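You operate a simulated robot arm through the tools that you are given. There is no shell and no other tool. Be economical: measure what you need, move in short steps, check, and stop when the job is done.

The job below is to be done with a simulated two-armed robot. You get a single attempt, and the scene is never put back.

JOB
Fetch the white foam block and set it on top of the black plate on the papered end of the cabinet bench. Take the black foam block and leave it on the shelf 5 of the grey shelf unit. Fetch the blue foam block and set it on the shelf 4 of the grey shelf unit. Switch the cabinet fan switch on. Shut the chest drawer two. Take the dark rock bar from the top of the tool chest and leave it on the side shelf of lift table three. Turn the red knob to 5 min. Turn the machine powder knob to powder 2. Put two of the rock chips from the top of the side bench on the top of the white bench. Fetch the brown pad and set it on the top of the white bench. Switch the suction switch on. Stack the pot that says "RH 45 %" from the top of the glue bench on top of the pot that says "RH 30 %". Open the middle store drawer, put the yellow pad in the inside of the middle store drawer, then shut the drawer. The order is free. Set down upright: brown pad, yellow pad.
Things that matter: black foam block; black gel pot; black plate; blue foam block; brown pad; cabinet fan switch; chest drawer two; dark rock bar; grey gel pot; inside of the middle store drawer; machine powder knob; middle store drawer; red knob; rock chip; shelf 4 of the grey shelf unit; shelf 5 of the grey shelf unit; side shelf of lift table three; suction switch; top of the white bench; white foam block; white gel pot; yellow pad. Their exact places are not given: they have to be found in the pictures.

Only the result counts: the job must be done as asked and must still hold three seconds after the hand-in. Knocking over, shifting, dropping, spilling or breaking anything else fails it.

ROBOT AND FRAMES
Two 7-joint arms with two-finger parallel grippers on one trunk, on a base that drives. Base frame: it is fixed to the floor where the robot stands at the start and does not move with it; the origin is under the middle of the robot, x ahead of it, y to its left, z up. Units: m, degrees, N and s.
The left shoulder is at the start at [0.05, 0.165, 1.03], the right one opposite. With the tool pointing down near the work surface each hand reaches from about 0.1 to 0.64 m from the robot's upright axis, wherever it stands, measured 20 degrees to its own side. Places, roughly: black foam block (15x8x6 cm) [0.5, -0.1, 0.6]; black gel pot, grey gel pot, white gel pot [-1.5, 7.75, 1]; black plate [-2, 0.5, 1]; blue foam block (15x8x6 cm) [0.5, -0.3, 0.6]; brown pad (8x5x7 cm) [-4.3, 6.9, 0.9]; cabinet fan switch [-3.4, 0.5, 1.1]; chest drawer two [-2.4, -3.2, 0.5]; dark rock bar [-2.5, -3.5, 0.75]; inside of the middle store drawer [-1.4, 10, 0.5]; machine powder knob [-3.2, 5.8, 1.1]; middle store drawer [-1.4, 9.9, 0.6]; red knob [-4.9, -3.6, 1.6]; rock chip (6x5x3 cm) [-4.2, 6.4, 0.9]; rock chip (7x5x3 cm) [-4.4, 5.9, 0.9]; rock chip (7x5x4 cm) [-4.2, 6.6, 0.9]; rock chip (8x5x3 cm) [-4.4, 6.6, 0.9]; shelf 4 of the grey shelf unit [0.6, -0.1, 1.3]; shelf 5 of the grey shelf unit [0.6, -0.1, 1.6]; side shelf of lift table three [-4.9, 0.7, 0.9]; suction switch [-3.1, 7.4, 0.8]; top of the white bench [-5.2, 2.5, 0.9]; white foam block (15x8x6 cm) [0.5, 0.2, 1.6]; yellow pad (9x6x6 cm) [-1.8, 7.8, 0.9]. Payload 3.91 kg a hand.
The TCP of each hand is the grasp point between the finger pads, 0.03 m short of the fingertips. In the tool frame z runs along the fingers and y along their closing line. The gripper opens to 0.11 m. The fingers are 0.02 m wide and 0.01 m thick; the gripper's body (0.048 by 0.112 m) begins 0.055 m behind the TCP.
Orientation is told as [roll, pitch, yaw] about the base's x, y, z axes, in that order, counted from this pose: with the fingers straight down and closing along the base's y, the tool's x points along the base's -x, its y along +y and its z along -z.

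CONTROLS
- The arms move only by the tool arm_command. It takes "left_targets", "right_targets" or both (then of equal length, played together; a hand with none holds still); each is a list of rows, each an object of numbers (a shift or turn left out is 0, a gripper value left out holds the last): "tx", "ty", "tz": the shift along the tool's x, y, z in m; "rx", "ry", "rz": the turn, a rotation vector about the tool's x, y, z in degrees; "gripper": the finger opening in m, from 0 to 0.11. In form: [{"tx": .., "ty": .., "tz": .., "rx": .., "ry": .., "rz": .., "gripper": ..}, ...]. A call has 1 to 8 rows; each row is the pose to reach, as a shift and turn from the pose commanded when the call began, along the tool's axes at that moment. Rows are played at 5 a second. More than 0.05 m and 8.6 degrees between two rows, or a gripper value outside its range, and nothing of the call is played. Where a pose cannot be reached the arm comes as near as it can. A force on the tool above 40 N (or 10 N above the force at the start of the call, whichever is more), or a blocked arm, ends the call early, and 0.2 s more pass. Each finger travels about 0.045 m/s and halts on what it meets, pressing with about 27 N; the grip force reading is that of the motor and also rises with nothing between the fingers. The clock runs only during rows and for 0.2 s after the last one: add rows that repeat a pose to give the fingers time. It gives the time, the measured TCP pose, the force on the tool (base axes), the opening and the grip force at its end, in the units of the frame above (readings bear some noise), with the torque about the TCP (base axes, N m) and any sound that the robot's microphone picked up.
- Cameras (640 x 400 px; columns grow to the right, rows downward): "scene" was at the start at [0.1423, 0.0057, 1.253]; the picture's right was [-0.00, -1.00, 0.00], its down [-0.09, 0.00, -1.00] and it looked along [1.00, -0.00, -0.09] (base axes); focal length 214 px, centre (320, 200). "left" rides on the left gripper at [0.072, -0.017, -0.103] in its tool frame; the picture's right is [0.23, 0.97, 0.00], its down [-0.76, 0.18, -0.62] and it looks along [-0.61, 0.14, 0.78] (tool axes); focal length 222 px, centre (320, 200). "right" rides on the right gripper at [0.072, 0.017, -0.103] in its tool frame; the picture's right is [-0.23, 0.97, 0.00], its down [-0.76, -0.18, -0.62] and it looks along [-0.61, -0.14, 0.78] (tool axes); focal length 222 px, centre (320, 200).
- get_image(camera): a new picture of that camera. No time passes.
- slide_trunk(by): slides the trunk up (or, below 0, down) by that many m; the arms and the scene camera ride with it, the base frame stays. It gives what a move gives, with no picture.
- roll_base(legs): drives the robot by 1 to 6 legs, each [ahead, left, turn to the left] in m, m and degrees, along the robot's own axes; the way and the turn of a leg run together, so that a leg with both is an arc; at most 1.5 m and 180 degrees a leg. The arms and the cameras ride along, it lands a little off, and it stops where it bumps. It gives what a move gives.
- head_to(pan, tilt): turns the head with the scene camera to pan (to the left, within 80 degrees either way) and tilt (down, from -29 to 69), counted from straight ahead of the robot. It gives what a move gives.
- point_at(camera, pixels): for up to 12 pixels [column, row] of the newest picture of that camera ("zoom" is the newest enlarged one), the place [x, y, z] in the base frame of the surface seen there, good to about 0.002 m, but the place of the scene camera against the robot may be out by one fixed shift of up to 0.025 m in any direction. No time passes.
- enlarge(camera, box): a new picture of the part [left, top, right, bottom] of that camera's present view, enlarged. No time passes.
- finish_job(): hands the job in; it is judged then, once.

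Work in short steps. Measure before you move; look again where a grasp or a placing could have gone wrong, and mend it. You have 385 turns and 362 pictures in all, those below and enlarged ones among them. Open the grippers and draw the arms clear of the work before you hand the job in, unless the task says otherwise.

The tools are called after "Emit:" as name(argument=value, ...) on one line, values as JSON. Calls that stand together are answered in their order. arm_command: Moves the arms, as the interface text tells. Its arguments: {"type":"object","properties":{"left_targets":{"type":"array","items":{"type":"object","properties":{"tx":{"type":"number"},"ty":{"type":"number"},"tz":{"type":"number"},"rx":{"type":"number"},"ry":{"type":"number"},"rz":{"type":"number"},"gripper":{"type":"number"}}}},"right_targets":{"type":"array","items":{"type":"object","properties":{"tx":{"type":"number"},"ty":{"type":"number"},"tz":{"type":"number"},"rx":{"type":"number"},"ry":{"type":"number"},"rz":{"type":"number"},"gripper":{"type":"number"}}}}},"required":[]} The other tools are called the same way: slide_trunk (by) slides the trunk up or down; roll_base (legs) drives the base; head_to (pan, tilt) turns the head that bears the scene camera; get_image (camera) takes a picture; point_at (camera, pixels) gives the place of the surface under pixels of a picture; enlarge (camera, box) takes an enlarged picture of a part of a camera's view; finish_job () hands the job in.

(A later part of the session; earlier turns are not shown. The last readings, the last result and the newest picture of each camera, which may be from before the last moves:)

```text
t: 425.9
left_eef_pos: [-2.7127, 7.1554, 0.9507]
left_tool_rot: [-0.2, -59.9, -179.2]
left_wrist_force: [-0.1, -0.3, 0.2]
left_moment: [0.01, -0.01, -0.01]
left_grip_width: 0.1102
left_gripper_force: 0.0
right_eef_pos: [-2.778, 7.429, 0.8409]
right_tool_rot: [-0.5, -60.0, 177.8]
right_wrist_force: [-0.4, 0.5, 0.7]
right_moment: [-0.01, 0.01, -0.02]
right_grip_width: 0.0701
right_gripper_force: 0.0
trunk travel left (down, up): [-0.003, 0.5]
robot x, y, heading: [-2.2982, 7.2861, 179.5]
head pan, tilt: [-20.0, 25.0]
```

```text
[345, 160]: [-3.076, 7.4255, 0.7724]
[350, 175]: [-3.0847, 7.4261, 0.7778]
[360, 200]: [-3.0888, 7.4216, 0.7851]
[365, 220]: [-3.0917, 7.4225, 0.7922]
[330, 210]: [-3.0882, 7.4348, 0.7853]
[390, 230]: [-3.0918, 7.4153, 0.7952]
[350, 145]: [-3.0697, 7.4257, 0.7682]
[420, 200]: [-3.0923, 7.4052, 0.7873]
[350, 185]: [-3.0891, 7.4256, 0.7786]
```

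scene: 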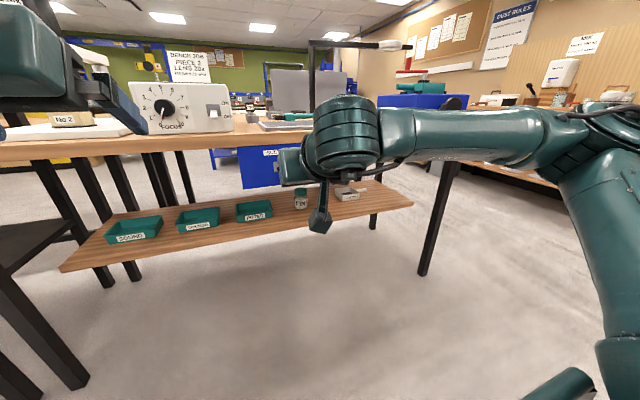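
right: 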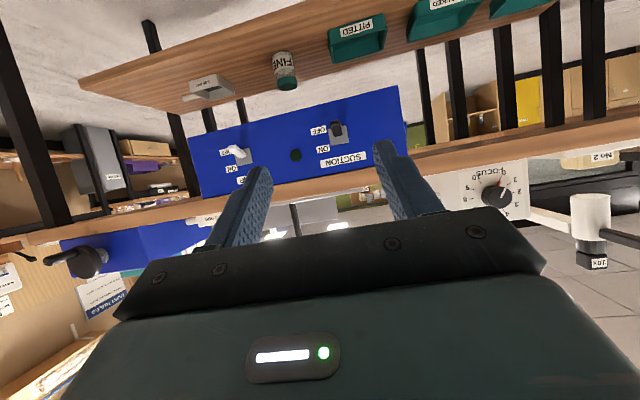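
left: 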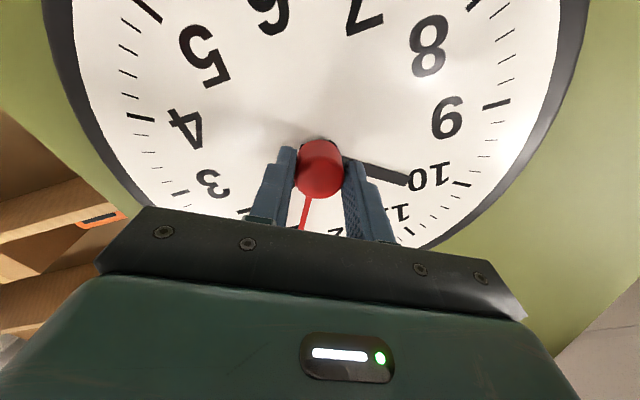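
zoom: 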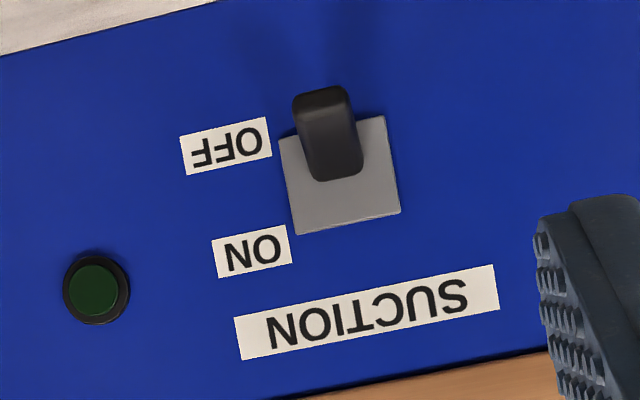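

Lever: pivot ≈(-3.086,7.426,0.778), tip ≈(-3.049,0.754). I close the gripper, lower to z≈0.715, drive 0.15 ahead.

Emit:
arm_command(right_targets=[{"tx": 0.036, "tz": 0.021, "gripper": 0}, {"tx": 0.073, "tz": 0.042, "gripper": 0}, {"tx": 0.109, "tz": 0.063, "gripper": 0}, {"tx": 0.109, "tz": 0.063, "gripper": 0}])

Emit:
roll_base(legs=[[0.15, 0, 0.5]])

Emit:
get_image(camera="right")

```text
t: 426.9
left_eef_pos: [-2.7114, 7.1551, 0.9516]
left_tool_rot: [-0.3, -60.0, -179.1]
left_wrist_force: [0.2, 0.5, -0.4]
left_moment: [-0.02, -0.02, 0.01]
left_grip_width: 0.1101
left_gripper_force: 0.1
right_eef_pos: [-2.7765, 7.4288, 0.7152]
right_tool_rot: [-0.6, -60.0, 177.8]
right_wrist_force: [0.3, 0.4, -0.1]
right_moment: [0.0, 0.0, -0.05]
right_grip_width: 0.0
right_gripper_force: 18.1
trunk travel left (down, up): [-0.003, 0.5]
robot x, y, heading: [-2.2972, 7.2916, 179.7]
head pan, tilt: [-20.0, 25.0]
```

```text
t: 428.3
left_eef_pos: [-2.8588, 7.1543, 0.9517]
left_tool_rot: [-0.3, -59.8, -178.9]
left_wrist_force: [0.0, -0.3, 0.5]
left_moment: [-0.04, -0.01, 0.03]
left_grip_width: 0.1103
left_gripper_force: 0.0
right_eef_pos: [-2.9257, 7.4281, 0.7163]
right_tool_rot: [-0.5, -60.1, 178.2]
right_wrist_force: [0.6, 0.6, 0.5]
right_moment: [-0.01, -0.01, -0.01]
right_grip_width: 0.0
right_gripper_force: 27.0
trunk travel left (down, up): [-0.003, 0.5]
robot x, y, heading: [-2.4474, 7.2904, -179.9]
head pan, tilt: [-20.0, 25.0]
```

```text
222 pictures are left
```

right: 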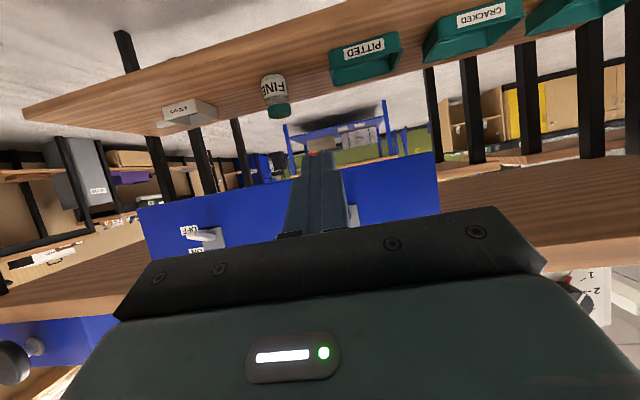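

I advance 12.6 cm under the lever, then raise up to 7 cm.

Emit:
arm_command(right_targets=[{"tx": -0.021, "tz": 0.0364}, {"tx": -0.042, "tz": 0.0727}, {"tx": -0.063, "tz": 0.109}, {"tx": -0.0803, "tz": 0.099}, {"tx": -0.0933, "tz": 0.0915}, {"tx": -0.1063, "tz": 0.084}, {"tx": -0.1167, "tz": 0.078}, {"tx": -0.1236, "tz": 0.074}])

Emit:
enlarge(camera="right", box=[200, 80, 480, 250])

```text
t: 430.1
left_eef_pos: [-2.8619, 7.1539, 0.9495]
left_tool_rot: [-0.2, -59.6, -179.0]
left_wrist_force: [-0.2, 0.6, 0.0]
left_moment: [0.02, -0.03, -0.02]
left_grip_width: 0.1099
left_gripper_force: 0.2
right_eef_pos: [-3.0518, 7.4317, 0.7762]
right_tool_rot: [-1.0, -58.9, 178.6]
right_wrist_force: [7.1, -0.2, -31.2]
right_moment: [0.15, 0.16, 0.03]
right_grip_width: 0.0
right_gripper_force: 26.9
trunk travel left (down, up): [-0.003, 0.5]
robot x, y, heading: [-2.4483, 7.2906, -179.9]
head pan, tilt: [-20.0, 25.0]
```

```text
2.29 times, centred on (340, 165) of right
```

zoom: 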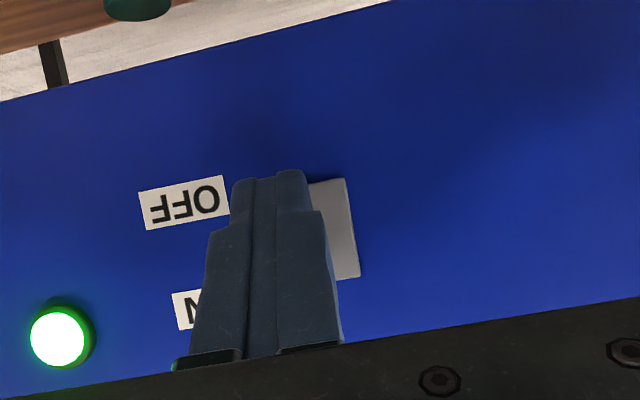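

The lamp is lit: suction is on. I ease down and retreat.

Emit:
arm_command(right_targets=[{"tx": 0.012, "tz": 0.007}, {"tx": 0.032, "tz": -0.028}, {"tx": 0.052, "tz": -0.062}, {"tx": 0.072, "tz": -0.097}])

Emit:
enlarge(camera="right", box=[200, 80, 480, 250])

```text
t: 431.1
left_eef_pos: [-2.86, 7.1544, 0.9521]
left_tool_rot: [-0.3, -59.9, -179.0]
left_wrist_force: [-0.4, -0.4, -0.1]
left_moment: [-0.03, -0.02, 0.03]
left_grip_width: 0.1101
left_gripper_force: 0.0
right_eef_pos: [-2.9315, 7.4268, 0.7731]
right_tool_rot: [-0.4, -60.2, 178.1]
right_wrist_force: [-0.4, 0.3, -0.1]
right_moment: [0.02, -0.01, 0.01]
right_grip_width: 0.0
right_gripper_force: 26.6
trunk travel left (down, up): [-0.003, 0.5]
robot x, y, heading: [-2.4509, 7.2866, -180.0]
head pan, tilt: [-20.0, 25.0]
```

```text
2.29 times, centred on (340, 165) of right
```

zoom: 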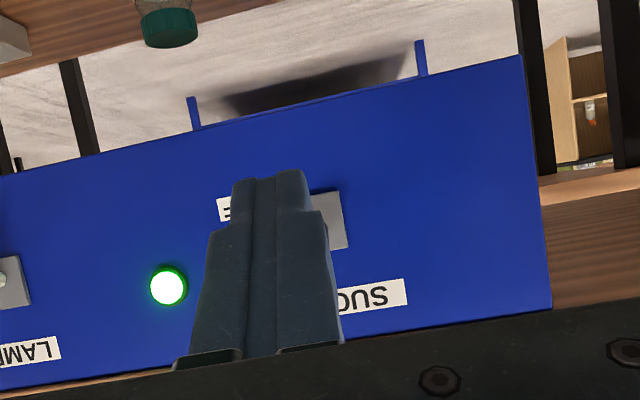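

Suction stays on. I raise the trunk 0.3, turn around to face east, and look at the glue bench.

Emit:
slide_trunk(by=0.35)

Emit:
roll_base(legs=[[-0.05, 0, 0], [0, 0, -180]])

Emit:
head_to(pan=0, tilt=25)

Emit:
get_image(camera="scene")

```text
t: 434.5
left_eef_pos: [-2.8589, 7.1533, 1.302]
left_tool_rot: [-0.2, -59.9, -178.9]
left_wrist_force: [-1.0, 0.6, 0.1]
left_moment: [-0.03, 0.03, 0.0]
left_grip_width: 0.1099
left_gripper_force: 0.0
right_eef_pos: [-2.9323, 7.4253, 1.1234]
right_tool_rot: [-0.6, -60.1, 178.0]
right_wrist_force: [-0.6, 1.1, -0.3]
right_moment: [0.01, 0.01, -0.02]
right_grip_width: 0.0
right_gripper_force: 27.0
trunk travel left (down, up): [-0.353, 0.15]
robot x, y, heading: [-2.4463, 7.2902, -180.2]
head pan, tilt: [-20.0, 25.0]
```

```text
t: 442.8
left_eef_pos: [-1.9842, 7.4227, 1.3027]
left_tool_rot: [-0.3, -59.8, 0.8]
left_wrist_force: [-0.6, -0.4, 0.4]
left_moment: [-0.01, 0.01, -0.01]
left_grip_width: 0.1098
left_gripper_force: 0.1
right_eef_pos: [-1.9144, 7.1505, 1.1227]
right_tool_rot: [-0.6, -60.1, -2.1]
right_wrist_force: [0.2, 0.7, 0.4]
right_moment: [0.0, 0.02, 0.01]
right_grip_width: 0.0
right_gripper_force: 27.1
trunk travel left (down, up): [-0.353, 0.15]
robot x, y, heading: [-2.3963, 7.2891, 0.0]
head pan, tilt: [-20.0, 25.0]
```

```text
t: 443.6
left_eef_pos: [-1.9847, 7.4232, 1.3036]
left_tool_rot: [-0.3, -59.9, 0.8]
left_wrist_force: [-0.3, 0.1, 0.0]
left_moment: [0.02, -0.01, -0.04]
left_grip_width: 0.1102
left_gripper_force: 0.2
right_eef_pos: [-1.9134, 7.1507, 1.1232]
right_tool_rot: [-0.6, -60.0, -2.2]
right_wrist_force: [-0.3, -0.4, 0.9]
right_moment: [0.01, -0.01, 0.01]
right_grip_width: 0.0001
right_gripper_force: 26.7
trunk travel left (down, up): [-0.353, 0.15]
robot x, y, heading: [-2.3936, 7.2895, -0.3]
head pan, tilt: [0.0, 25.0]
```

```text
219 pictures are left
```

scene: 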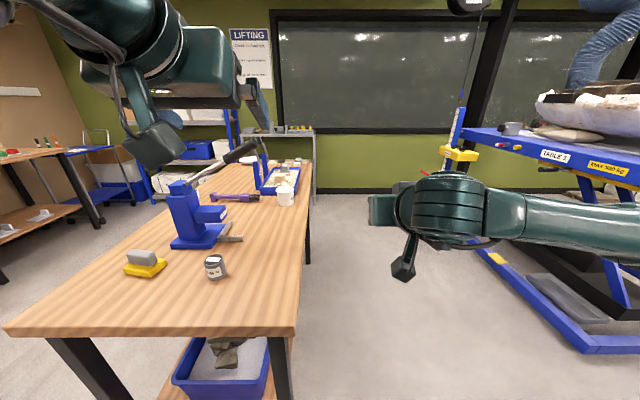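

The glue bench is ahead: yellow pad at (145,262), pots at (215,267) and (285,195). I zoom.

Emit:
enlarge(camera="scene", box=[110, 140, 330, 300])

Emit:
point_at(camera="scene", pixels=[[215, 262], [215, 275], [285, 195], [285, 187], [145, 255], [145, 268], [20, 328], [290, 330], [305, 200], [195, 230], [208, 240]])

```text
2.50 times, centred on (220, 220) of scene
```

zoom: 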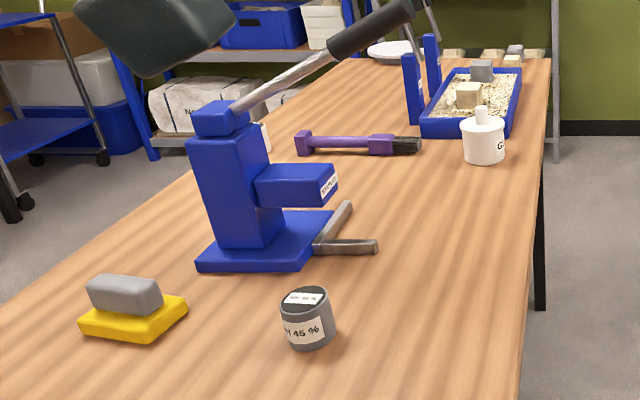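

```text
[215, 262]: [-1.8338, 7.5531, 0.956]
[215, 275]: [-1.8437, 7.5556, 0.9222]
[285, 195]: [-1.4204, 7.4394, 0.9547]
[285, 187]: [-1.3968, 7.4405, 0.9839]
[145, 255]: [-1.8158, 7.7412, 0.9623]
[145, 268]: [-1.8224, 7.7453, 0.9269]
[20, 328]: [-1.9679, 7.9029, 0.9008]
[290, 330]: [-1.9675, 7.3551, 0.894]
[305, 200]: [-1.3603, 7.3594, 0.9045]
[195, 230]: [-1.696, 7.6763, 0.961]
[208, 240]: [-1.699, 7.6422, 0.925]
```

I need another view for the other gel pots. I check the lift table's north edge for standing south of the bench.

Emit:
point_at(camera="scene", pixels=[[470, 140], [560, 160], [620, 175], [580, 345], [460, 225]])

Emit:
roll_base(legs=[[0, -0.55, 0], [0, 0, 60]])

Emit:
get_image(camera="scene")

```text
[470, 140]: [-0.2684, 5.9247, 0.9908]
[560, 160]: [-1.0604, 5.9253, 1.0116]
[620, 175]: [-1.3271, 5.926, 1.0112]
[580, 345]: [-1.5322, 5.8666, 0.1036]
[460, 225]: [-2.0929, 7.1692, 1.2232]
```

```text
t: 449.5
left_eef_pos: [-2.3117, 7.164, 1.3028]
left_tool_rot: [-0.3, -59.9, 61.4]
left_wrist_force: [0.2, -0.1, 0.2]
left_moment: [0.01, 0.01, -0.04]
left_grip_width: 0.1102
left_gripper_force: 0.0
right_eef_pos: [-2.0378, 7.0921, 1.1238]
right_tool_rot: [-0.5, -60.1, 58.4]
right_wrist_force: [1.1, 0.7, 0.2]
right_moment: [0.01, 0.01, 0.03]
right_grip_width: 0.0001
right_gripper_force: 27.7
trunk travel left (down, up): [-0.353, 0.15]
robot x, y, heading: [-2.3965, 6.737, 60.1]
head pan, tilt: [0.0, 25.0]
```

```text
217 pictures are left
```

scene: 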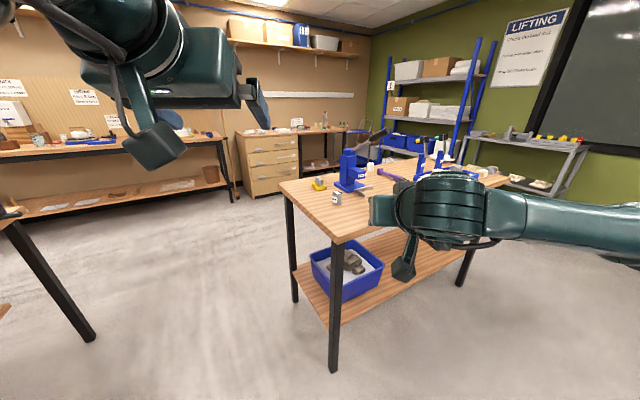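

I turn to face north and strafe right to x≈-1.65, south of the glue bench.

Emit:
roll_base(legs=[[0, 0, 30], [0, -0.75, 0]])

Emit:
head_to(pan=0, tilt=30)

Emit:
get_image(camera="scene")

```text
t: 455.0
left_eef_pos: [-1.7975, 7.1544, 1.3017]
left_tool_rot: [-0.3, -59.9, 91.1]
left_wrist_force: [0.2, -0.4, -0.4]
left_moment: [0.0, 0.04, 0.0]
left_grip_width: 0.11
left_gripper_force: 0.0
right_eef_pos: [-1.5262, 7.2277, 1.1229]
right_tool_rot: [-0.5, -59.9, 88.3]
right_wrist_force: [0.1, -0.2, -0.2]
right_moment: [-0.01, 0.0, 0.02]
right_grip_width: 0.0
right_gripper_force: 27.0
trunk travel left (down, up): [-0.353, 0.15]
robot x, y, heading: [-1.6633, 6.7491, 90.2]
head pan, tilt: [0.0, 25.0]
```

```text
t: 455.6
left_eef_pos: [-1.7984, 7.1549, 1.3017]
left_tool_rot: [-0.3, -59.9, 91.3]
left_wrist_force: [0.8, -0.1, -0.6]
left_moment: [0.01, 0.02, 0.02]
left_grip_width: 0.1101
left_gripper_force: 0.2
right_eef_pos: [-1.5253, 7.2273, 1.1228]
right_tool_rot: [-0.4, -59.9, 88.2]
right_wrist_force: [0.4, -0.6, -0.5]
right_moment: [0.01, 0.01, -0.02]
right_grip_width: 0.0
right_gripper_force: 26.4
trunk travel left (down, up): [-0.353, 0.15]
robot x, y, heading: [-1.656, 6.7453, 90.2]
head pan, tilt: [0.0, 30.0]
```

```text
216 pictures are left
```

scene: 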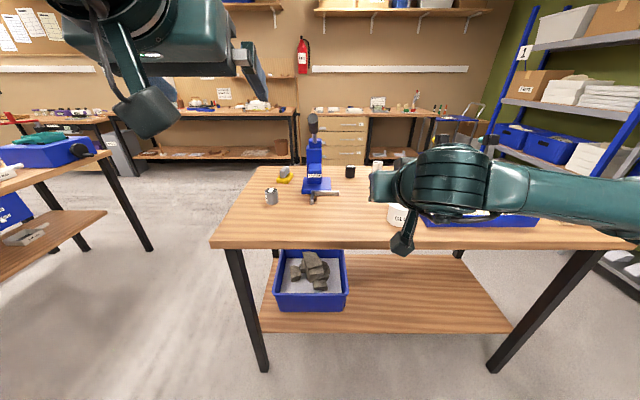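

Black pot at (350,171) and something white near (377,166). I zoom.

Emit:
enlarge(camera="scene", box=[250, 130, 430, 240])

Emit:
point_at(camera="scene", pixels=[[350, 167], [350, 175], [376, 163], [376, 172], [272, 192], [272, 202], [284, 170], [284, 180], [395, 208], [318, 180]])

```text
3.56 times, centred on (340, 185) of scene
```

zoom: 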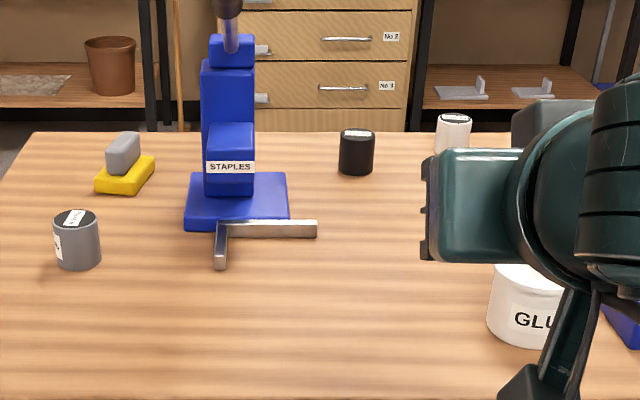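

```text
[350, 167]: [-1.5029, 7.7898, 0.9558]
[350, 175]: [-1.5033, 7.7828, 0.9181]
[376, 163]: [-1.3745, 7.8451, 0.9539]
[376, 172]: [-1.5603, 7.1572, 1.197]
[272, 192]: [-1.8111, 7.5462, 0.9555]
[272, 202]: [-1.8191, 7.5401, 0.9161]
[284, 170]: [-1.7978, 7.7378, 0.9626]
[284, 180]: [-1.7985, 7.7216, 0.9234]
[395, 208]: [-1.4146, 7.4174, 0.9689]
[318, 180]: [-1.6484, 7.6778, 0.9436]
```

Three gel pots: grey (RH 45 %) at left, black and white at back. I move the right hand aside to read the labels.

Emit:
arm_command(right_targets=[{"ty": -0.04, "tx": -0.02, "tz": -0.01}, {"ty": -0.08, "tx": -0.04, "tz": -0.02}, {"ty": -0.12, "tx": -0.06, "tz": -0.03}, {"ty": -0.16, "tx": -0.08, "tz": -0.04}, {"ty": -0.2, "tx": -0.1, "tz": -0.05}])

Emit:
enlarge(camera="scene", box=[330, 150, 400, 195])

Emit:
enlarge(camera="scene", box=[255, 150, 325, 215])

```text
t: 456.8
left_eef_pos: [-1.7976, 7.1539, 1.3025]
left_tool_rot: [-0.2, -59.9, 91.2]
left_wrist_force: [-0.1, -0.7, 0.1]
left_moment: [-0.02, 0.0, 0.02]
left_grip_width: 0.1101
left_gripper_force: 0.1
right_eef_pos: [-1.3249, 7.2276, 1.2356]
right_tool_rot: [-0.4, -60.1, 88.3]
right_wrist_force: [-0.1, -0.1, 0.1]
right_moment: [0.03, -0.02, -0.01]
right_grip_width: 0.0
right_gripper_force: 26.9
trunk travel left (down, up): [-0.353, 0.15]
robot x, y, heading: [-1.661, 6.7454, 90.3]
head pan, tilt: [0.0, 30.0]
```

```text
8.89 times, centred on (365, 172) of scene
```

zoom: 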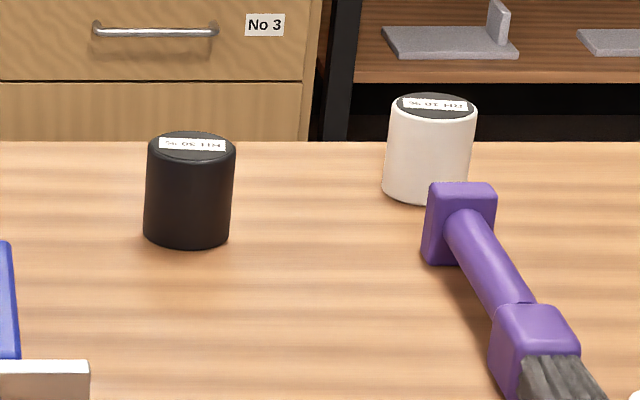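

```text
6.15 times, centred on (290, 182) of scene
```

zoom: 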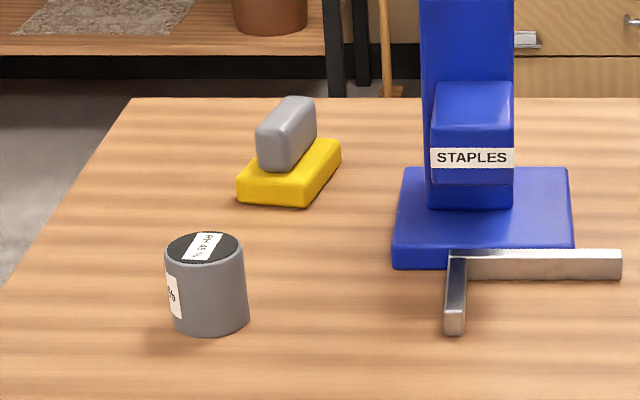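

The lids read upside down: black seems "RH 30 %", white "RH 10 %". I zoom more to be sure.

Emit:
enlarge(camera="scene", box=[344, 162, 358, 170])

Emit:
enlarge(camera="scene", box=[370, 157, 384, 165])

Emit:
get_image(camera="left")

```text
16.00 times, centred on (351, 166) of scene
```

zoom: 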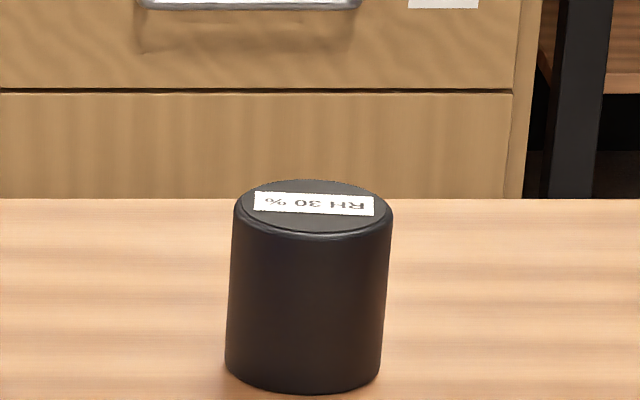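

```text
16.00 times, centred on (377, 161) of scene
```

zoom: 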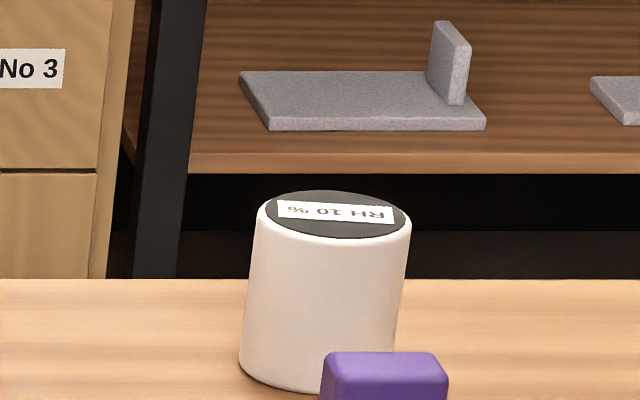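

```text
210 pictures are left
```

left: 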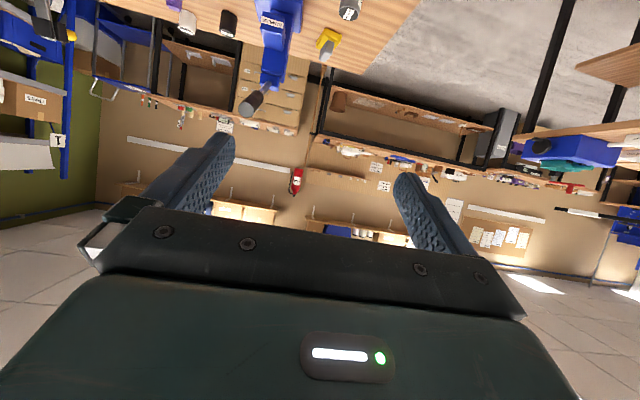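

Confirmed: black pot = RH 30 %. I drive forward 0.25 and lower the left hand toward the grey pot for measuring.

Emit:
roll_base(legs=[[0.22, 0.03, -0.3]])

Emit:
arm_command(left_targets=[{"tx": 0.04, "tz": 0.02}, {"tx": 0.08, "tz": 0.04}, {"tx": 0.12, "tz": 0.065}, {"tx": 0.16, "tz": 0.09}, {"tx": 0.2, "tz": 0.11}, {"tx": 0.24, "tz": 0.13}])

Emit:
get_image(camera="left")

```text
t: 458.5
left_eef_pos: [-1.8241, 7.3776, 1.3011]
left_tool_rot: [-0.3, -59.9, 90.6]
left_wrist_force: [-0.6, 0.5, 0.2]
left_moment: [0.01, -0.03, -0.04]
left_grip_width: 0.11
left_gripper_force: 0.0
right_eef_pos: [-1.3499, 7.4466, 1.2358]
right_tool_rot: [-0.5, -60.0, 87.6]
right_wrist_force: [1.0, -0.3, -0.8]
right_moment: [0.0, -0.02, 0.01]
right_grip_width: 0.0001
right_gripper_force: 27.2
trunk travel left (down, up): [-0.353, 0.15]
robot x, y, heading: [-1.6929, 6.9691, 90.0]
head pan, tilt: [0.0, 30.0]
```

```text
t: 459.9
left_eef_pos: [-1.8157, 7.3824, 1.0261]
left_tool_rot: [-0.3, -60.0, 90.7]
left_wrist_force: [0.0, -0.3, 0.0]
left_moment: [0.01, 0.0, -0.01]
left_grip_width: 0.1101
left_gripper_force: 0.2
left hand out of reach, approached as far as the arm can: row 5, 6
right_eef_pos: [-1.3506, 7.446, 1.235]
right_tool_rot: [-0.5, -60.0, 87.7]
right_wrist_force: [0.7, 0.2, -0.2]
right_moment: [0.02, 0.01, -0.02]
right_grip_width: 0.0001
right_gripper_force: 27.1
trunk travel left (down, up): [-0.353, 0.15]
robot x, y, heading: [-1.6924, 6.9623, 89.7]
head pan, tilt: [0.0, 30.0]
```

```text
209 pictures are left
```

left: 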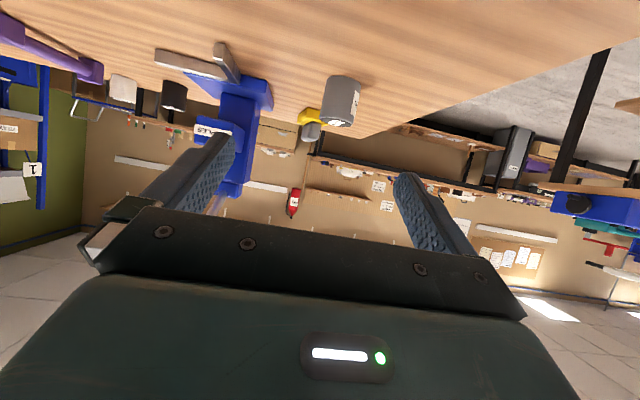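

The grey pot is at (340,100). I measure it.

Emit:
enlarge(camera="left", box=[280, 60, 400, 140])

Emit:
point_at(camera="zoom", pixels=[[320, 200], [235, 190], [410, 210], [300, 320], [310, 100], [340, 330], [250, 320], [380, 340]])

```text
5.00 times, centred on (340, 100) of left
```

zoom: 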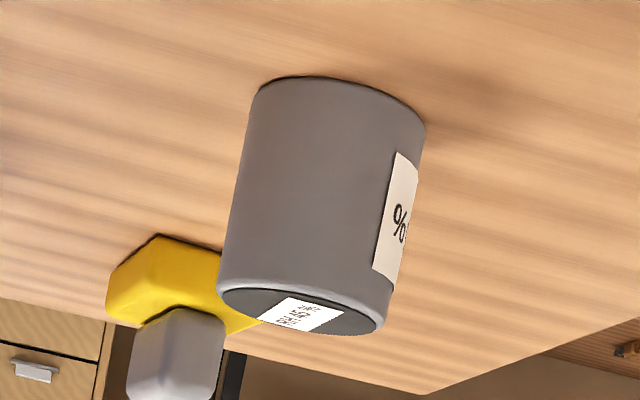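

```text
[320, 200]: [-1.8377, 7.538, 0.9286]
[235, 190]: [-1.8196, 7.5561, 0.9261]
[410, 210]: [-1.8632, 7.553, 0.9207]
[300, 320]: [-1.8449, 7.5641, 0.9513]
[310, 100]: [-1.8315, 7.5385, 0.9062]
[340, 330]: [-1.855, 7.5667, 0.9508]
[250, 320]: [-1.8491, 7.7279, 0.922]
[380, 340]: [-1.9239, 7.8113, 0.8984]
```

Pot centre ≈(-1.842,7.56), z 0.900–0.951. I move in with open fingers around it and close.

Emit:
arm_command(left_targets=[{"tx": -0.002, "ty": 0.018, "tz": 0.042}, {"tx": -0.004, "ty": 0.018, "tz": 0.084}, {"tx": -0.008, "ty": 0.018, "tz": 0.126}, {"tx": -0.012, "ty": 0.018, "tz": 0.168}, {"tx": -0.0161, "ty": 0.018, "tz": 0.2078}])

Emit:
get_image(camera="left")

```text
t: 461.1
left_eef_pos: [-1.836, 7.5729, 0.937]
left_tool_rot: [-0.2, -60.0, 90.5]
left_wrist_force: [-1.0, 0.4, -0.6]
left_moment: [0.0, -0.02, -0.02]
left_grip_width: 0.1099
left_gripper_force: 0.0
right_eef_pos: [-1.3504, 7.4456, 1.2346]
right_tool_rot: [-0.4, -60.0, 87.7]
right_wrist_force: [0.0, -0.1, -1.6]
right_moment: [0.01, 0.0, -0.04]
right_grip_width: 0.0001
right_gripper_force: 26.6
trunk travel left (down, up): [-0.353, 0.15]
robot x, y, heading: [-1.6919, 6.9642, 89.7]
head pan, tilt: [0.0, 30.0]
```

```text
207 pictures are left
```

left: 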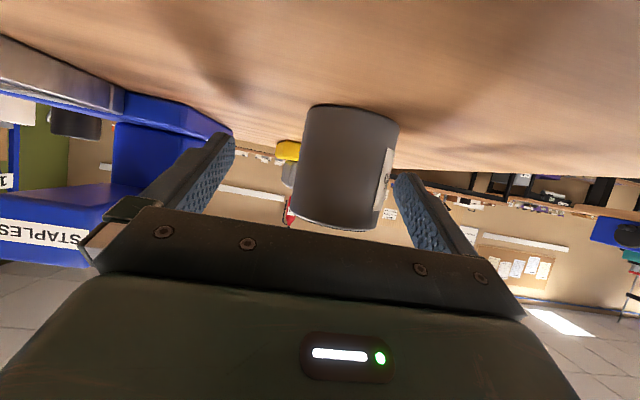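

I centre (6 mm left, 8 mm back) and close.

Emit:
arm_command(left_targets=[{"tx": 0.004, "ty": 0.006, "tz": -0.007}, {"tx": 0.004, "ty": 0.006, "tz": -0.007, "gripper": 0.03}, {"tx": 0.004, "ty": 0.006, "tz": -0.007, "gripper": 0.03}, {"tx": 0.004, "ty": 0.006, "tz": -0.007, "gripper": 0.03}, {"tx": 0.004, "ty": 0.006, "tz": -0.007, "gripper": 0.03}, {"tx": 0.004, "ty": 0.006, "tz": -0.007, "gripper": 0.03}])

Emit:
arm_command(left_targets=[{"tx": -0.035, "tz": -0.02}, {"tx": -0.07, "tz": -0.04}, {"tx": -0.1, "tz": -0.058}])

Emit:
get_image(camera="left")

```text
t: 462.5
left_eef_pos: [-1.8421, 7.5635, 0.9392]
left_tool_rot: [-0.3, -59.9, 90.6]
left_wrist_force: [0.2, -0.1, -1.2]
left_moment: [0.02, 0.0, 0.0]
left_grip_width: 0.0448
left_gripper_force: 27.3
right_eef_pos: [-1.3498, 7.4449, 1.2359]
right_tool_rot: [-0.4, -60.0, 87.6]
right_wrist_force: [-0.2, 0.4, -0.1]
right_moment: [0.0, 0.01, 0.02]
right_grip_width: 0.0
right_gripper_force: 26.8
trunk travel left (down, up): [-0.353, 0.15]
robot x, y, heading: [-1.693, 6.9633, 89.6]
head pan, tilt: [0.0, 30.0]
```

```text
t: 463.3
left_eef_pos: [-1.8404, 7.5621, 1.0545]
left_tool_rot: [-0.3, -59.9, 90.6]
left_wrist_force: [-0.6, -0.8, -1.3]
left_moment: [0.0, -0.01, 0.02]
left_grip_width: 0.0448
left_gripper_force: 27.6
right_eef_pos: [-1.35, 7.4469, 1.2356]
right_tool_rot: [-0.4, -60.1, 87.6]
right_wrist_force: [-0.3, 0.6, 0.1]
right_moment: [-0.02, -0.03, 0.02]
right_grip_width: 0.0
right_gripper_force: 27.7
trunk travel left (down, up): [-0.353, 0.15]
robot x, y, heading: [-1.6895, 6.9649, 89.7]
head pan, tilt: [0.0, 30.0]
```

```text
206 pictures are left
```

left: 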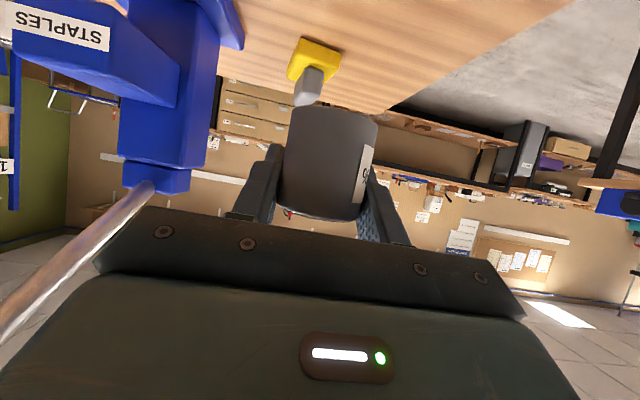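

Pot held. I back off 0.25 and check the press's lever position before going sideways.

Emit:
roll_base(legs=[[-0.25, 0, 0]])

Emit:
get_image(camera="scene")

```text
t: 465.1
left_eef_pos: [-1.8417, 7.3191, 1.0532]
left_tool_rot: [-0.3, -59.9, 90.5]
left_wrist_force: [0.6, -0.4, -0.1]
left_moment: [0.0, 0.01, 0.0]
left_grip_width: 0.045
left_gripper_force: 27.1
right_eef_pos: [-1.3506, 7.2026, 1.2353]
right_tool_rot: [-0.6, -60.1, 87.8]
right_wrist_force: [-0.6, 0.4, -0.6]
right_moment: [0.0, -0.01, 0.0]
right_grip_width: 0.0
right_gripper_force: 26.9
trunk travel left (down, up): [-0.353, 0.15]
robot x, y, heading: [-1.6909, 6.7192, 89.5]
head pan, tilt: [0.0, 30.0]
```

```text
205 pictures are left
```

scene: 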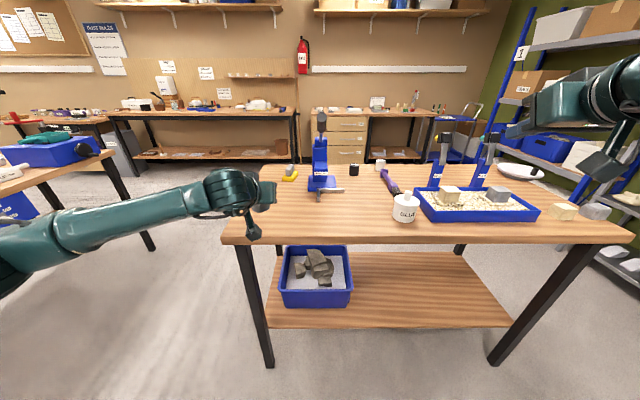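

I measure the lever tip, black pot and glue pot.

Emit:
point_at(camera="scene", pixels=[[321, 115], [321, 128], [320, 150], [354, 166], [354, 174], [404, 200], [404, 215], [440, 160], [343, 190], [396, 188]])

```text
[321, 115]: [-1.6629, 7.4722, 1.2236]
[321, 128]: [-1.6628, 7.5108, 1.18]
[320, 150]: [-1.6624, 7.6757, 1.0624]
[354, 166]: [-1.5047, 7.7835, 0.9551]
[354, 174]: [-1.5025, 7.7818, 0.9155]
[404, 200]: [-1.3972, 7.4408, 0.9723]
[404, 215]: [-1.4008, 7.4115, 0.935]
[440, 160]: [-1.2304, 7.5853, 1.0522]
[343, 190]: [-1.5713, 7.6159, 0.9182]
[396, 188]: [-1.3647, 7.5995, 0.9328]
```

Lever tip true (-1.684,7.47,1.22) is out of the way. I strafe right 0.316 and drive forward 0.2, then measure the black pot with the left camera.

Emit:
roll_base(legs=[[0, -0.316, 0.3], [0.2, 0, 0]])

Emit:
get_image(camera="left")

```text
t: 468.4
left_eef_pos: [-1.5333, 7.5196, 1.0526]
left_tool_rot: [-0.3, -59.9, 91.1]
left_wrist_force: [0.4, 0.2, -1.0]
left_moment: [0.02, 0.0, 0.02]
left_grip_width: 0.0447
left_gripper_force: 26.3
right_eef_pos: [-1.0411, 7.4074, 1.235]
right_tool_rot: [-0.5, -60.0, 88.2]
right_wrist_force: [0.5, 0.6, -0.5]
right_moment: [-0.01, -0.04, -0.01]
right_grip_width: 0.0001
right_gripper_force: 27.0
trunk travel left (down, up): [-0.353, 0.15]
robot x, y, heading: [-1.3782, 6.9208, 90.4]
head pan, tilt: [0.0, 30.0]
```

```text
204 pictures are left
```

left: 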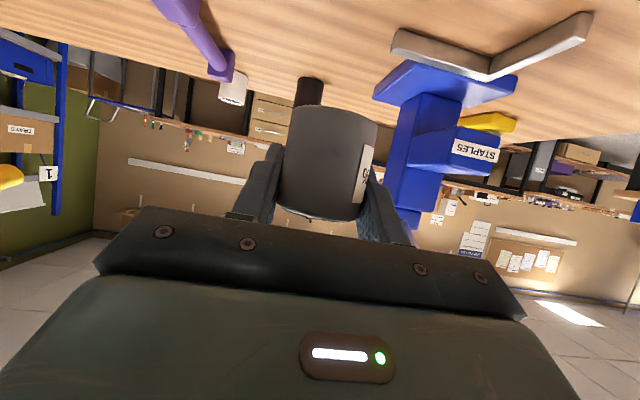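

I measure the visible black pot edge.

Emit:
point_at(camera="left", pixels=[[299, 92], [308, 90], [319, 90], [308, 82], [308, 100]])

Emit:
enlarge(camera="left", box=[270, 60, 350, 130])

```text
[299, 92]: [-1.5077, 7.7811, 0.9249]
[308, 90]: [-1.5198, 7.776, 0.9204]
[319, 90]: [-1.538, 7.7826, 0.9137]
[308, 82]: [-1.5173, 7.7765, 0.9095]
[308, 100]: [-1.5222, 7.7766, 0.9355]
```

```text
5.71 times, centred on (310, 95) of left
```

zoom: 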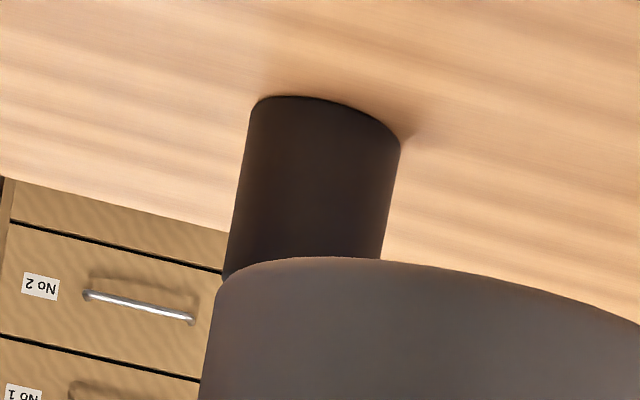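

Black pot centre ≈(-1.523,7.80), top ≈0.951. I drive 0.1 forward and bring the grey pot above it at z≈1.02.

Emit:
roll_base(legs=[[0.1, 0, -0.4]])

Emit:
arm_command(left_targets=[{"tx": -0.02, "ty": -0.011, "tz": 0.04}, {"tx": -0.04, "ty": -0.011, "tz": 0.08}, {"tx": -0.06, "ty": -0.011, "tz": 0.12}])

Emit:
get_image(camera="left")

Emit:
get_image(camera="scene")

```text
t: 469.6
left_eef_pos: [-1.5301, 7.6195, 1.052]
left_tool_rot: [-0.4, -59.8, 90.9]
left_wrist_force: [-0.1, 1.2, -0.9]
left_moment: [0.0, 0.01, -0.01]
left_grip_width: 0.045
left_gripper_force: 26.9
right_eef_pos: [-1.0394, 7.504, 1.235]
right_tool_rot: [-0.4, -60.0, 87.9]
right_wrist_force: [-0.3, 0.6, -0.5]
right_moment: [0.01, -0.07, 0.02]
right_grip_width: 0.0
right_gripper_force: 27.0
trunk travel left (down, up): [-0.353, 0.15]
robot x, y, heading: [-1.3777, 7.0227, 90.1]
head pan, tilt: [0.0, 30.0]
```

```text
t: 470.4
left_eef_pos: [-1.5196, 7.7546, 1.044]
left_tool_rot: [-0.2, -59.9, 90.7]
left_wrist_force: [0.1, 0.6, -1.3]
left_moment: [0.02, -0.02, 0.01]
left_grip_width: 0.0449
left_gripper_force: 26.6
right_eef_pos: [-1.0403, 7.5036, 1.2348]
right_tool_rot: [-0.4, -60.0, 87.9]
right_wrist_force: [-0.2, -0.4, -0.3]
right_moment: [0.01, 0.01, 0.01]
right_grip_width: 0.0
right_gripper_force: 26.3
trunk travel left (down, up): [-0.353, 0.15]
robot x, y, heading: [-1.3778, 7.023, 89.6]
head pan, tilt: [0.0, 30.0]
```

```text
202 pictures are left
```

left: 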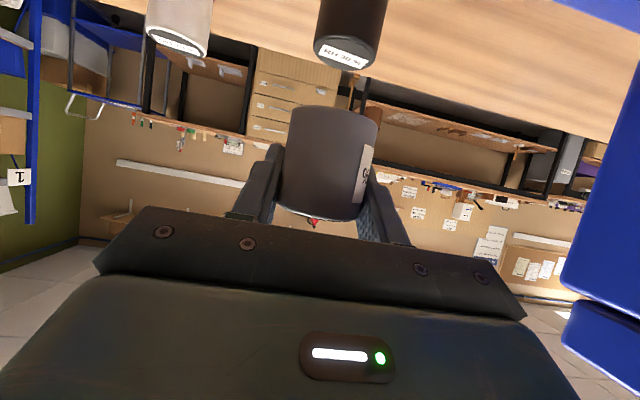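

```text
201 pictures are left
```

scene: 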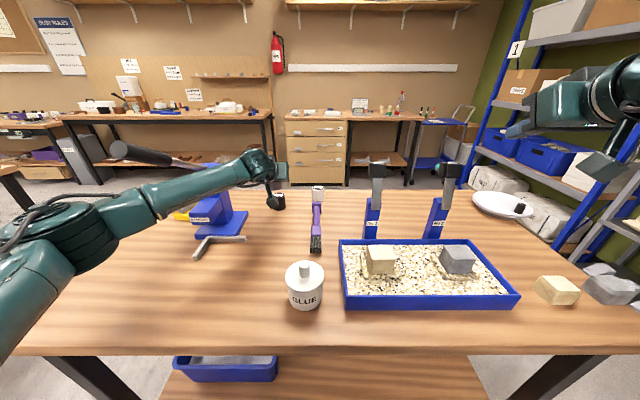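

I measure the black lid and check forearm clearance to the press lever.

Emit:
point_at(camera="left", pixels=[[345, 52], [325, 48], [365, 58], [318, 45], [376, 58], [345, 30]])

Emit:
point_at(camera="scene", pixels=[[140, 152], [175, 160], [190, 166], [170, 185], [200, 175], [230, 165], [120, 210]])

```text
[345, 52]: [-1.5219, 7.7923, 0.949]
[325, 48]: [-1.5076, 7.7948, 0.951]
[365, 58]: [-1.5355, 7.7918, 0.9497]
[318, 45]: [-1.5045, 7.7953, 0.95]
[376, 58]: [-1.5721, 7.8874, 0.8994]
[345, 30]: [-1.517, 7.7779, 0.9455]
```

```text
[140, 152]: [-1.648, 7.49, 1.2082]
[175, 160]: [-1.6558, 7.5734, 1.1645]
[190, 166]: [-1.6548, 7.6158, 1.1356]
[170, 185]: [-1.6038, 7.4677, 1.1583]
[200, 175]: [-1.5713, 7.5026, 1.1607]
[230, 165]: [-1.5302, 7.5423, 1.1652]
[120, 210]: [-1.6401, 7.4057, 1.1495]
```

Lid top 0.950, centre (-1.522,7.80). I move forward 4.7 cm and down to z≈1.005.

Emit:
arm_command(left_targets=[{"tx": 0.015, "ty": 0.002, "tz": 0.025}, {"tx": 0.0103, "ty": 0.002, "tz": 0.0602}, {"tx": 0.0103, "ty": 0.002, "tz": 0.0602}])

Emit:
get_image(camera="left")

Emit:
enlarge(camera="scene", box=[110, 130, 330, 260])

```text
t: 471.2
left_eef_pos: [-1.5223, 7.8005, 1.0049]
left_tool_rot: [-0.2, -59.9, 90.9]
left_wrist_force: [-0.3, -0.1, -0.2]
left_moment: [-0.02, 0.0, 0.02]
left_grip_width: 0.0448
left_gripper_force: 27.2
right_eef_pos: [-1.0394, 7.5028, 1.2354]
right_tool_rot: [-0.5, -60.1, 87.8]
right_wrist_force: [-0.9, 0.6, -0.8]
right_moment: [0.02, -0.04, -0.03]
right_grip_width: 0.0
right_gripper_force: 27.1
trunk travel left (down, up): [-0.353, 0.15]
robot x, y, heading: [-1.3776, 7.018, 90.0]
head pan, tilt: [0.0, 30.0]
```

```text
200 pictures are left
```

left: 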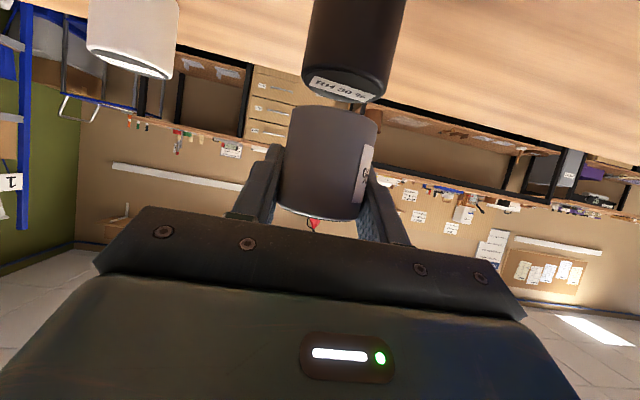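

```text
2.91 times, centred on (220, 195) of scene
```

zoom: 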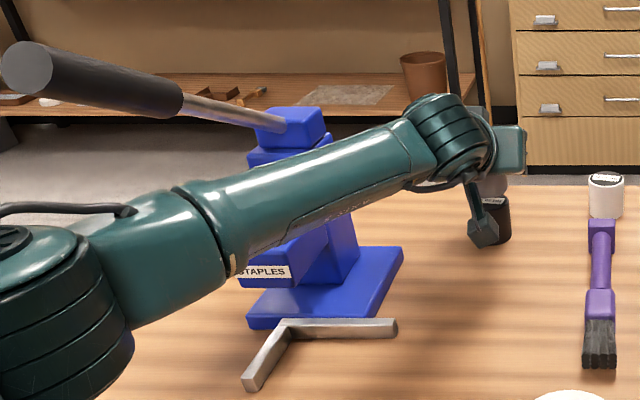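

Aligned. I lower 1.4 cm.

Emit:
arm_command(left_targets=[{"tx": 0.006, "tz": 0.0035}, {"tx": 0.0121, "tz": 0.007}, {"tx": 0.0121, "tz": 0.007}])

Emit:
enlarge(camera="left", box=[240, 0, 440, 140])

```text
t: 472.0
left_eef_pos: [-1.5224, 7.8003, 0.991]
left_tool_rot: [-0.3, -60.0, 91.0]
left_wrist_force: [-0.1, -0.2, -1.1]
left_moment: [0.01, 0.01, -0.01]
left_grip_width: 0.0448
left_gripper_force: 26.9
right_eef_pos: [-1.0395, 7.5044, 1.2353]
right_tool_rot: [-0.4, -59.9, 87.9]
right_wrist_force: [0.1, 0.0, 0.0]
right_moment: [0.03, -0.01, -0.04]
right_grip_width: 0.0
right_gripper_force: 26.6
trunk travel left (down, up): [-0.353, 0.15]
robot x, y, heading: [-1.3744, 7.0212, 89.9]
head pan, tilt: [0.0, 30.0]
```

```text
2.86 times, centred on (340, 70) of left
```

zoom: 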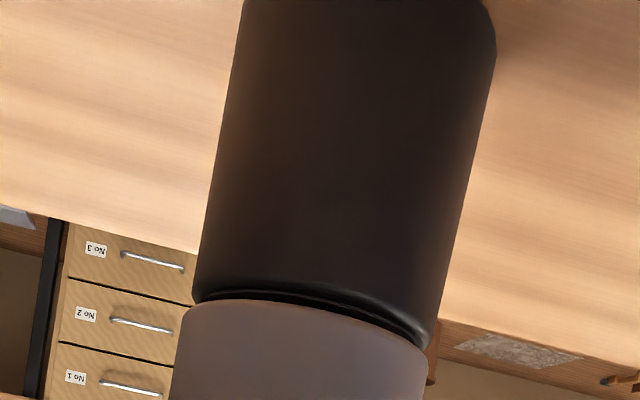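

Nearly seated, aligned within a few mm. I lower another 2 mm and release slowly.

Emit:
arm_command(left_targets=[{"tx": 0.0019, "tz": 0.0011}, {"tx": 0.0019, "tz": 0.0011}])

Emit:
arm_command(left_targets=[{"gripper": 0.06}, {"gripper": 0.07}, {"gripper": 0.085}, {"gripper": 0.1}, {"gripper": 0.1}])

Emit:
enlarge(camera="left", box=[200, 0, 480, 240])

```text
t: 472.6
left_eef_pos: [-1.524, 7.7999, 0.9889]
left_tool_rot: [-0.3, -59.8, 91.0]
left_wrist_force: [-0.3, 0.6, -0.7]
left_moment: [0.0, -0.02, 0.03]
left_grip_width: 0.0449
left_gripper_force: 26.8
right_eef_pos: [-1.0394, 7.5029, 1.2355]
right_tool_rot: [-0.4, -60.0, 87.9]
right_wrist_force: [-0.5, 0.0, 0.4]
right_moment: [0.02, -0.04, -0.01]
right_grip_width: 0.0
right_gripper_force: 27.1
trunk travel left (down, up): [-0.353, 0.15]
robot x, y, heading: [-1.3793, 7.0236, 90.0]
head pan, tilt: [0.0, 30.0]
```

```text
t: 473.8
left_eef_pos: [-1.5234, 7.7991, 0.9884]
left_tool_rot: [-0.3, -59.9, 90.9]
left_wrist_force: [-0.3, 0.3, -0.2]
left_moment: [-0.02, 0.0, 0.01]
left_grip_width: 0.0997
left_gripper_force: 0.1
right_eef_pos: [-1.0402, 7.5033, 1.2356]
right_tool_rot: [-0.4, -59.9, 87.9]
right_wrist_force: [0.1, -0.6, -0.2]
right_moment: [0.01, 0.0, 0.0]
right_grip_width: 0.0
right_gripper_force: 27.2
trunk travel left (down, up): [-0.353, 0.15]
robot x, y, heading: [-1.3813, 7.0219, 89.8]
head pan, tilt: [0.0, 30.0]
```

```text
1.67 times, centred on (340, 120) of left
```

zoom: 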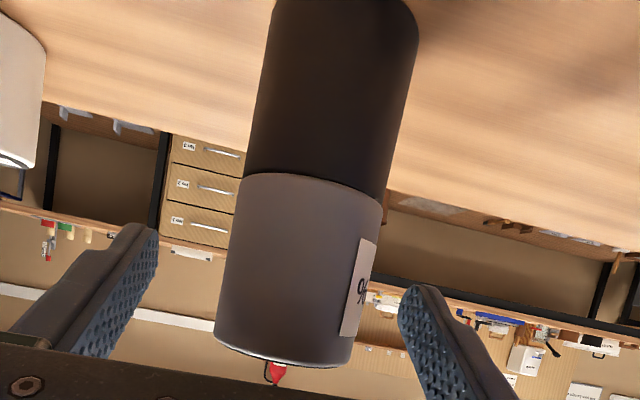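

Stack stands well. I retreat 8 cm, raise 7 cm, then back off with the base.

Emit:
arm_command(left_targets=[{"tx": 0.02, "tz": -0.035}, {"tx": 0.04, "tz": -0.069}, {"tx": 0.01, "tz": -0.087}, {"tx": -0.02, "tz": -0.104}])

Emit:
roll_base(legs=[[-0.27, 0, 0]])

Emit:
enlarge(camera="scene", box=[220, 110, 420, 240])

```text
t: 474.8
left_eef_pos: [-1.5222, 7.7195, 1.0605]
left_tool_rot: [-0.3, -59.9, 90.9]
left_wrist_force: [-0.6, -0.8, 0.0]
left_moment: [-0.02, 0.02, -0.02]
left_grip_width: 0.0998
left_gripper_force: 0.1
right_eef_pos: [-1.0396, 7.5037, 1.2343]
right_tool_rot: [-0.4, -60.0, 88.0]
right_wrist_force: [-0.1, 0.3, 0.4]
right_moment: [0.03, -0.04, 0.03]
right_grip_width: 0.0001
right_gripper_force: 26.8
trunk travel left (down, up): [-0.353, 0.15]
robot x, y, heading: [-1.3791, 7.0231, 89.9]
head pan, tilt: [0.0, 30.0]
```

```text
t: 476.7
left_eef_pos: [-1.5223, 7.4452, 1.0601]
left_tool_rot: [-0.4, -59.9, 90.9]
left_wrist_force: [-0.4, -1.0, -0.3]
left_moment: [0.0, 0.04, -0.01]
left_grip_width: 0.0999
left_gripper_force: 0.0
right_eef_pos: [-1.0399, 7.2294, 1.2373]
right_tool_rot: [-0.4, -60.1, 87.9]
right_wrist_force: [0.2, -0.4, 0.1]
right_moment: [-0.01, -0.01, -0.01]
right_grip_width: 0.0003
right_gripper_force: 27.2
trunk travel left (down, up): [-0.353, 0.15]
robot x, y, heading: [-1.3777, 6.7483, 89.9]
head pan, tilt: [0.0, 30.0]
```

```text
3.08 times, centred on (320, 175) of scene
```

zoom: 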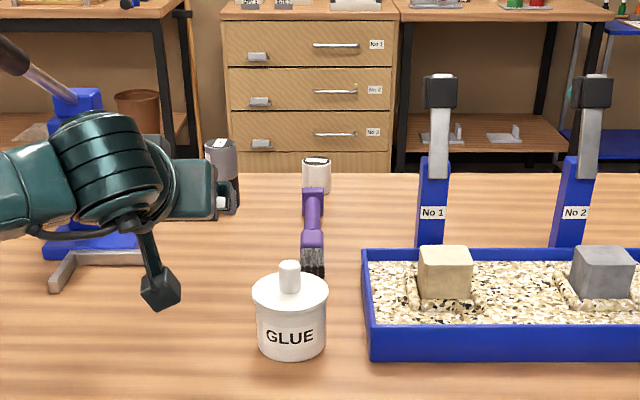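

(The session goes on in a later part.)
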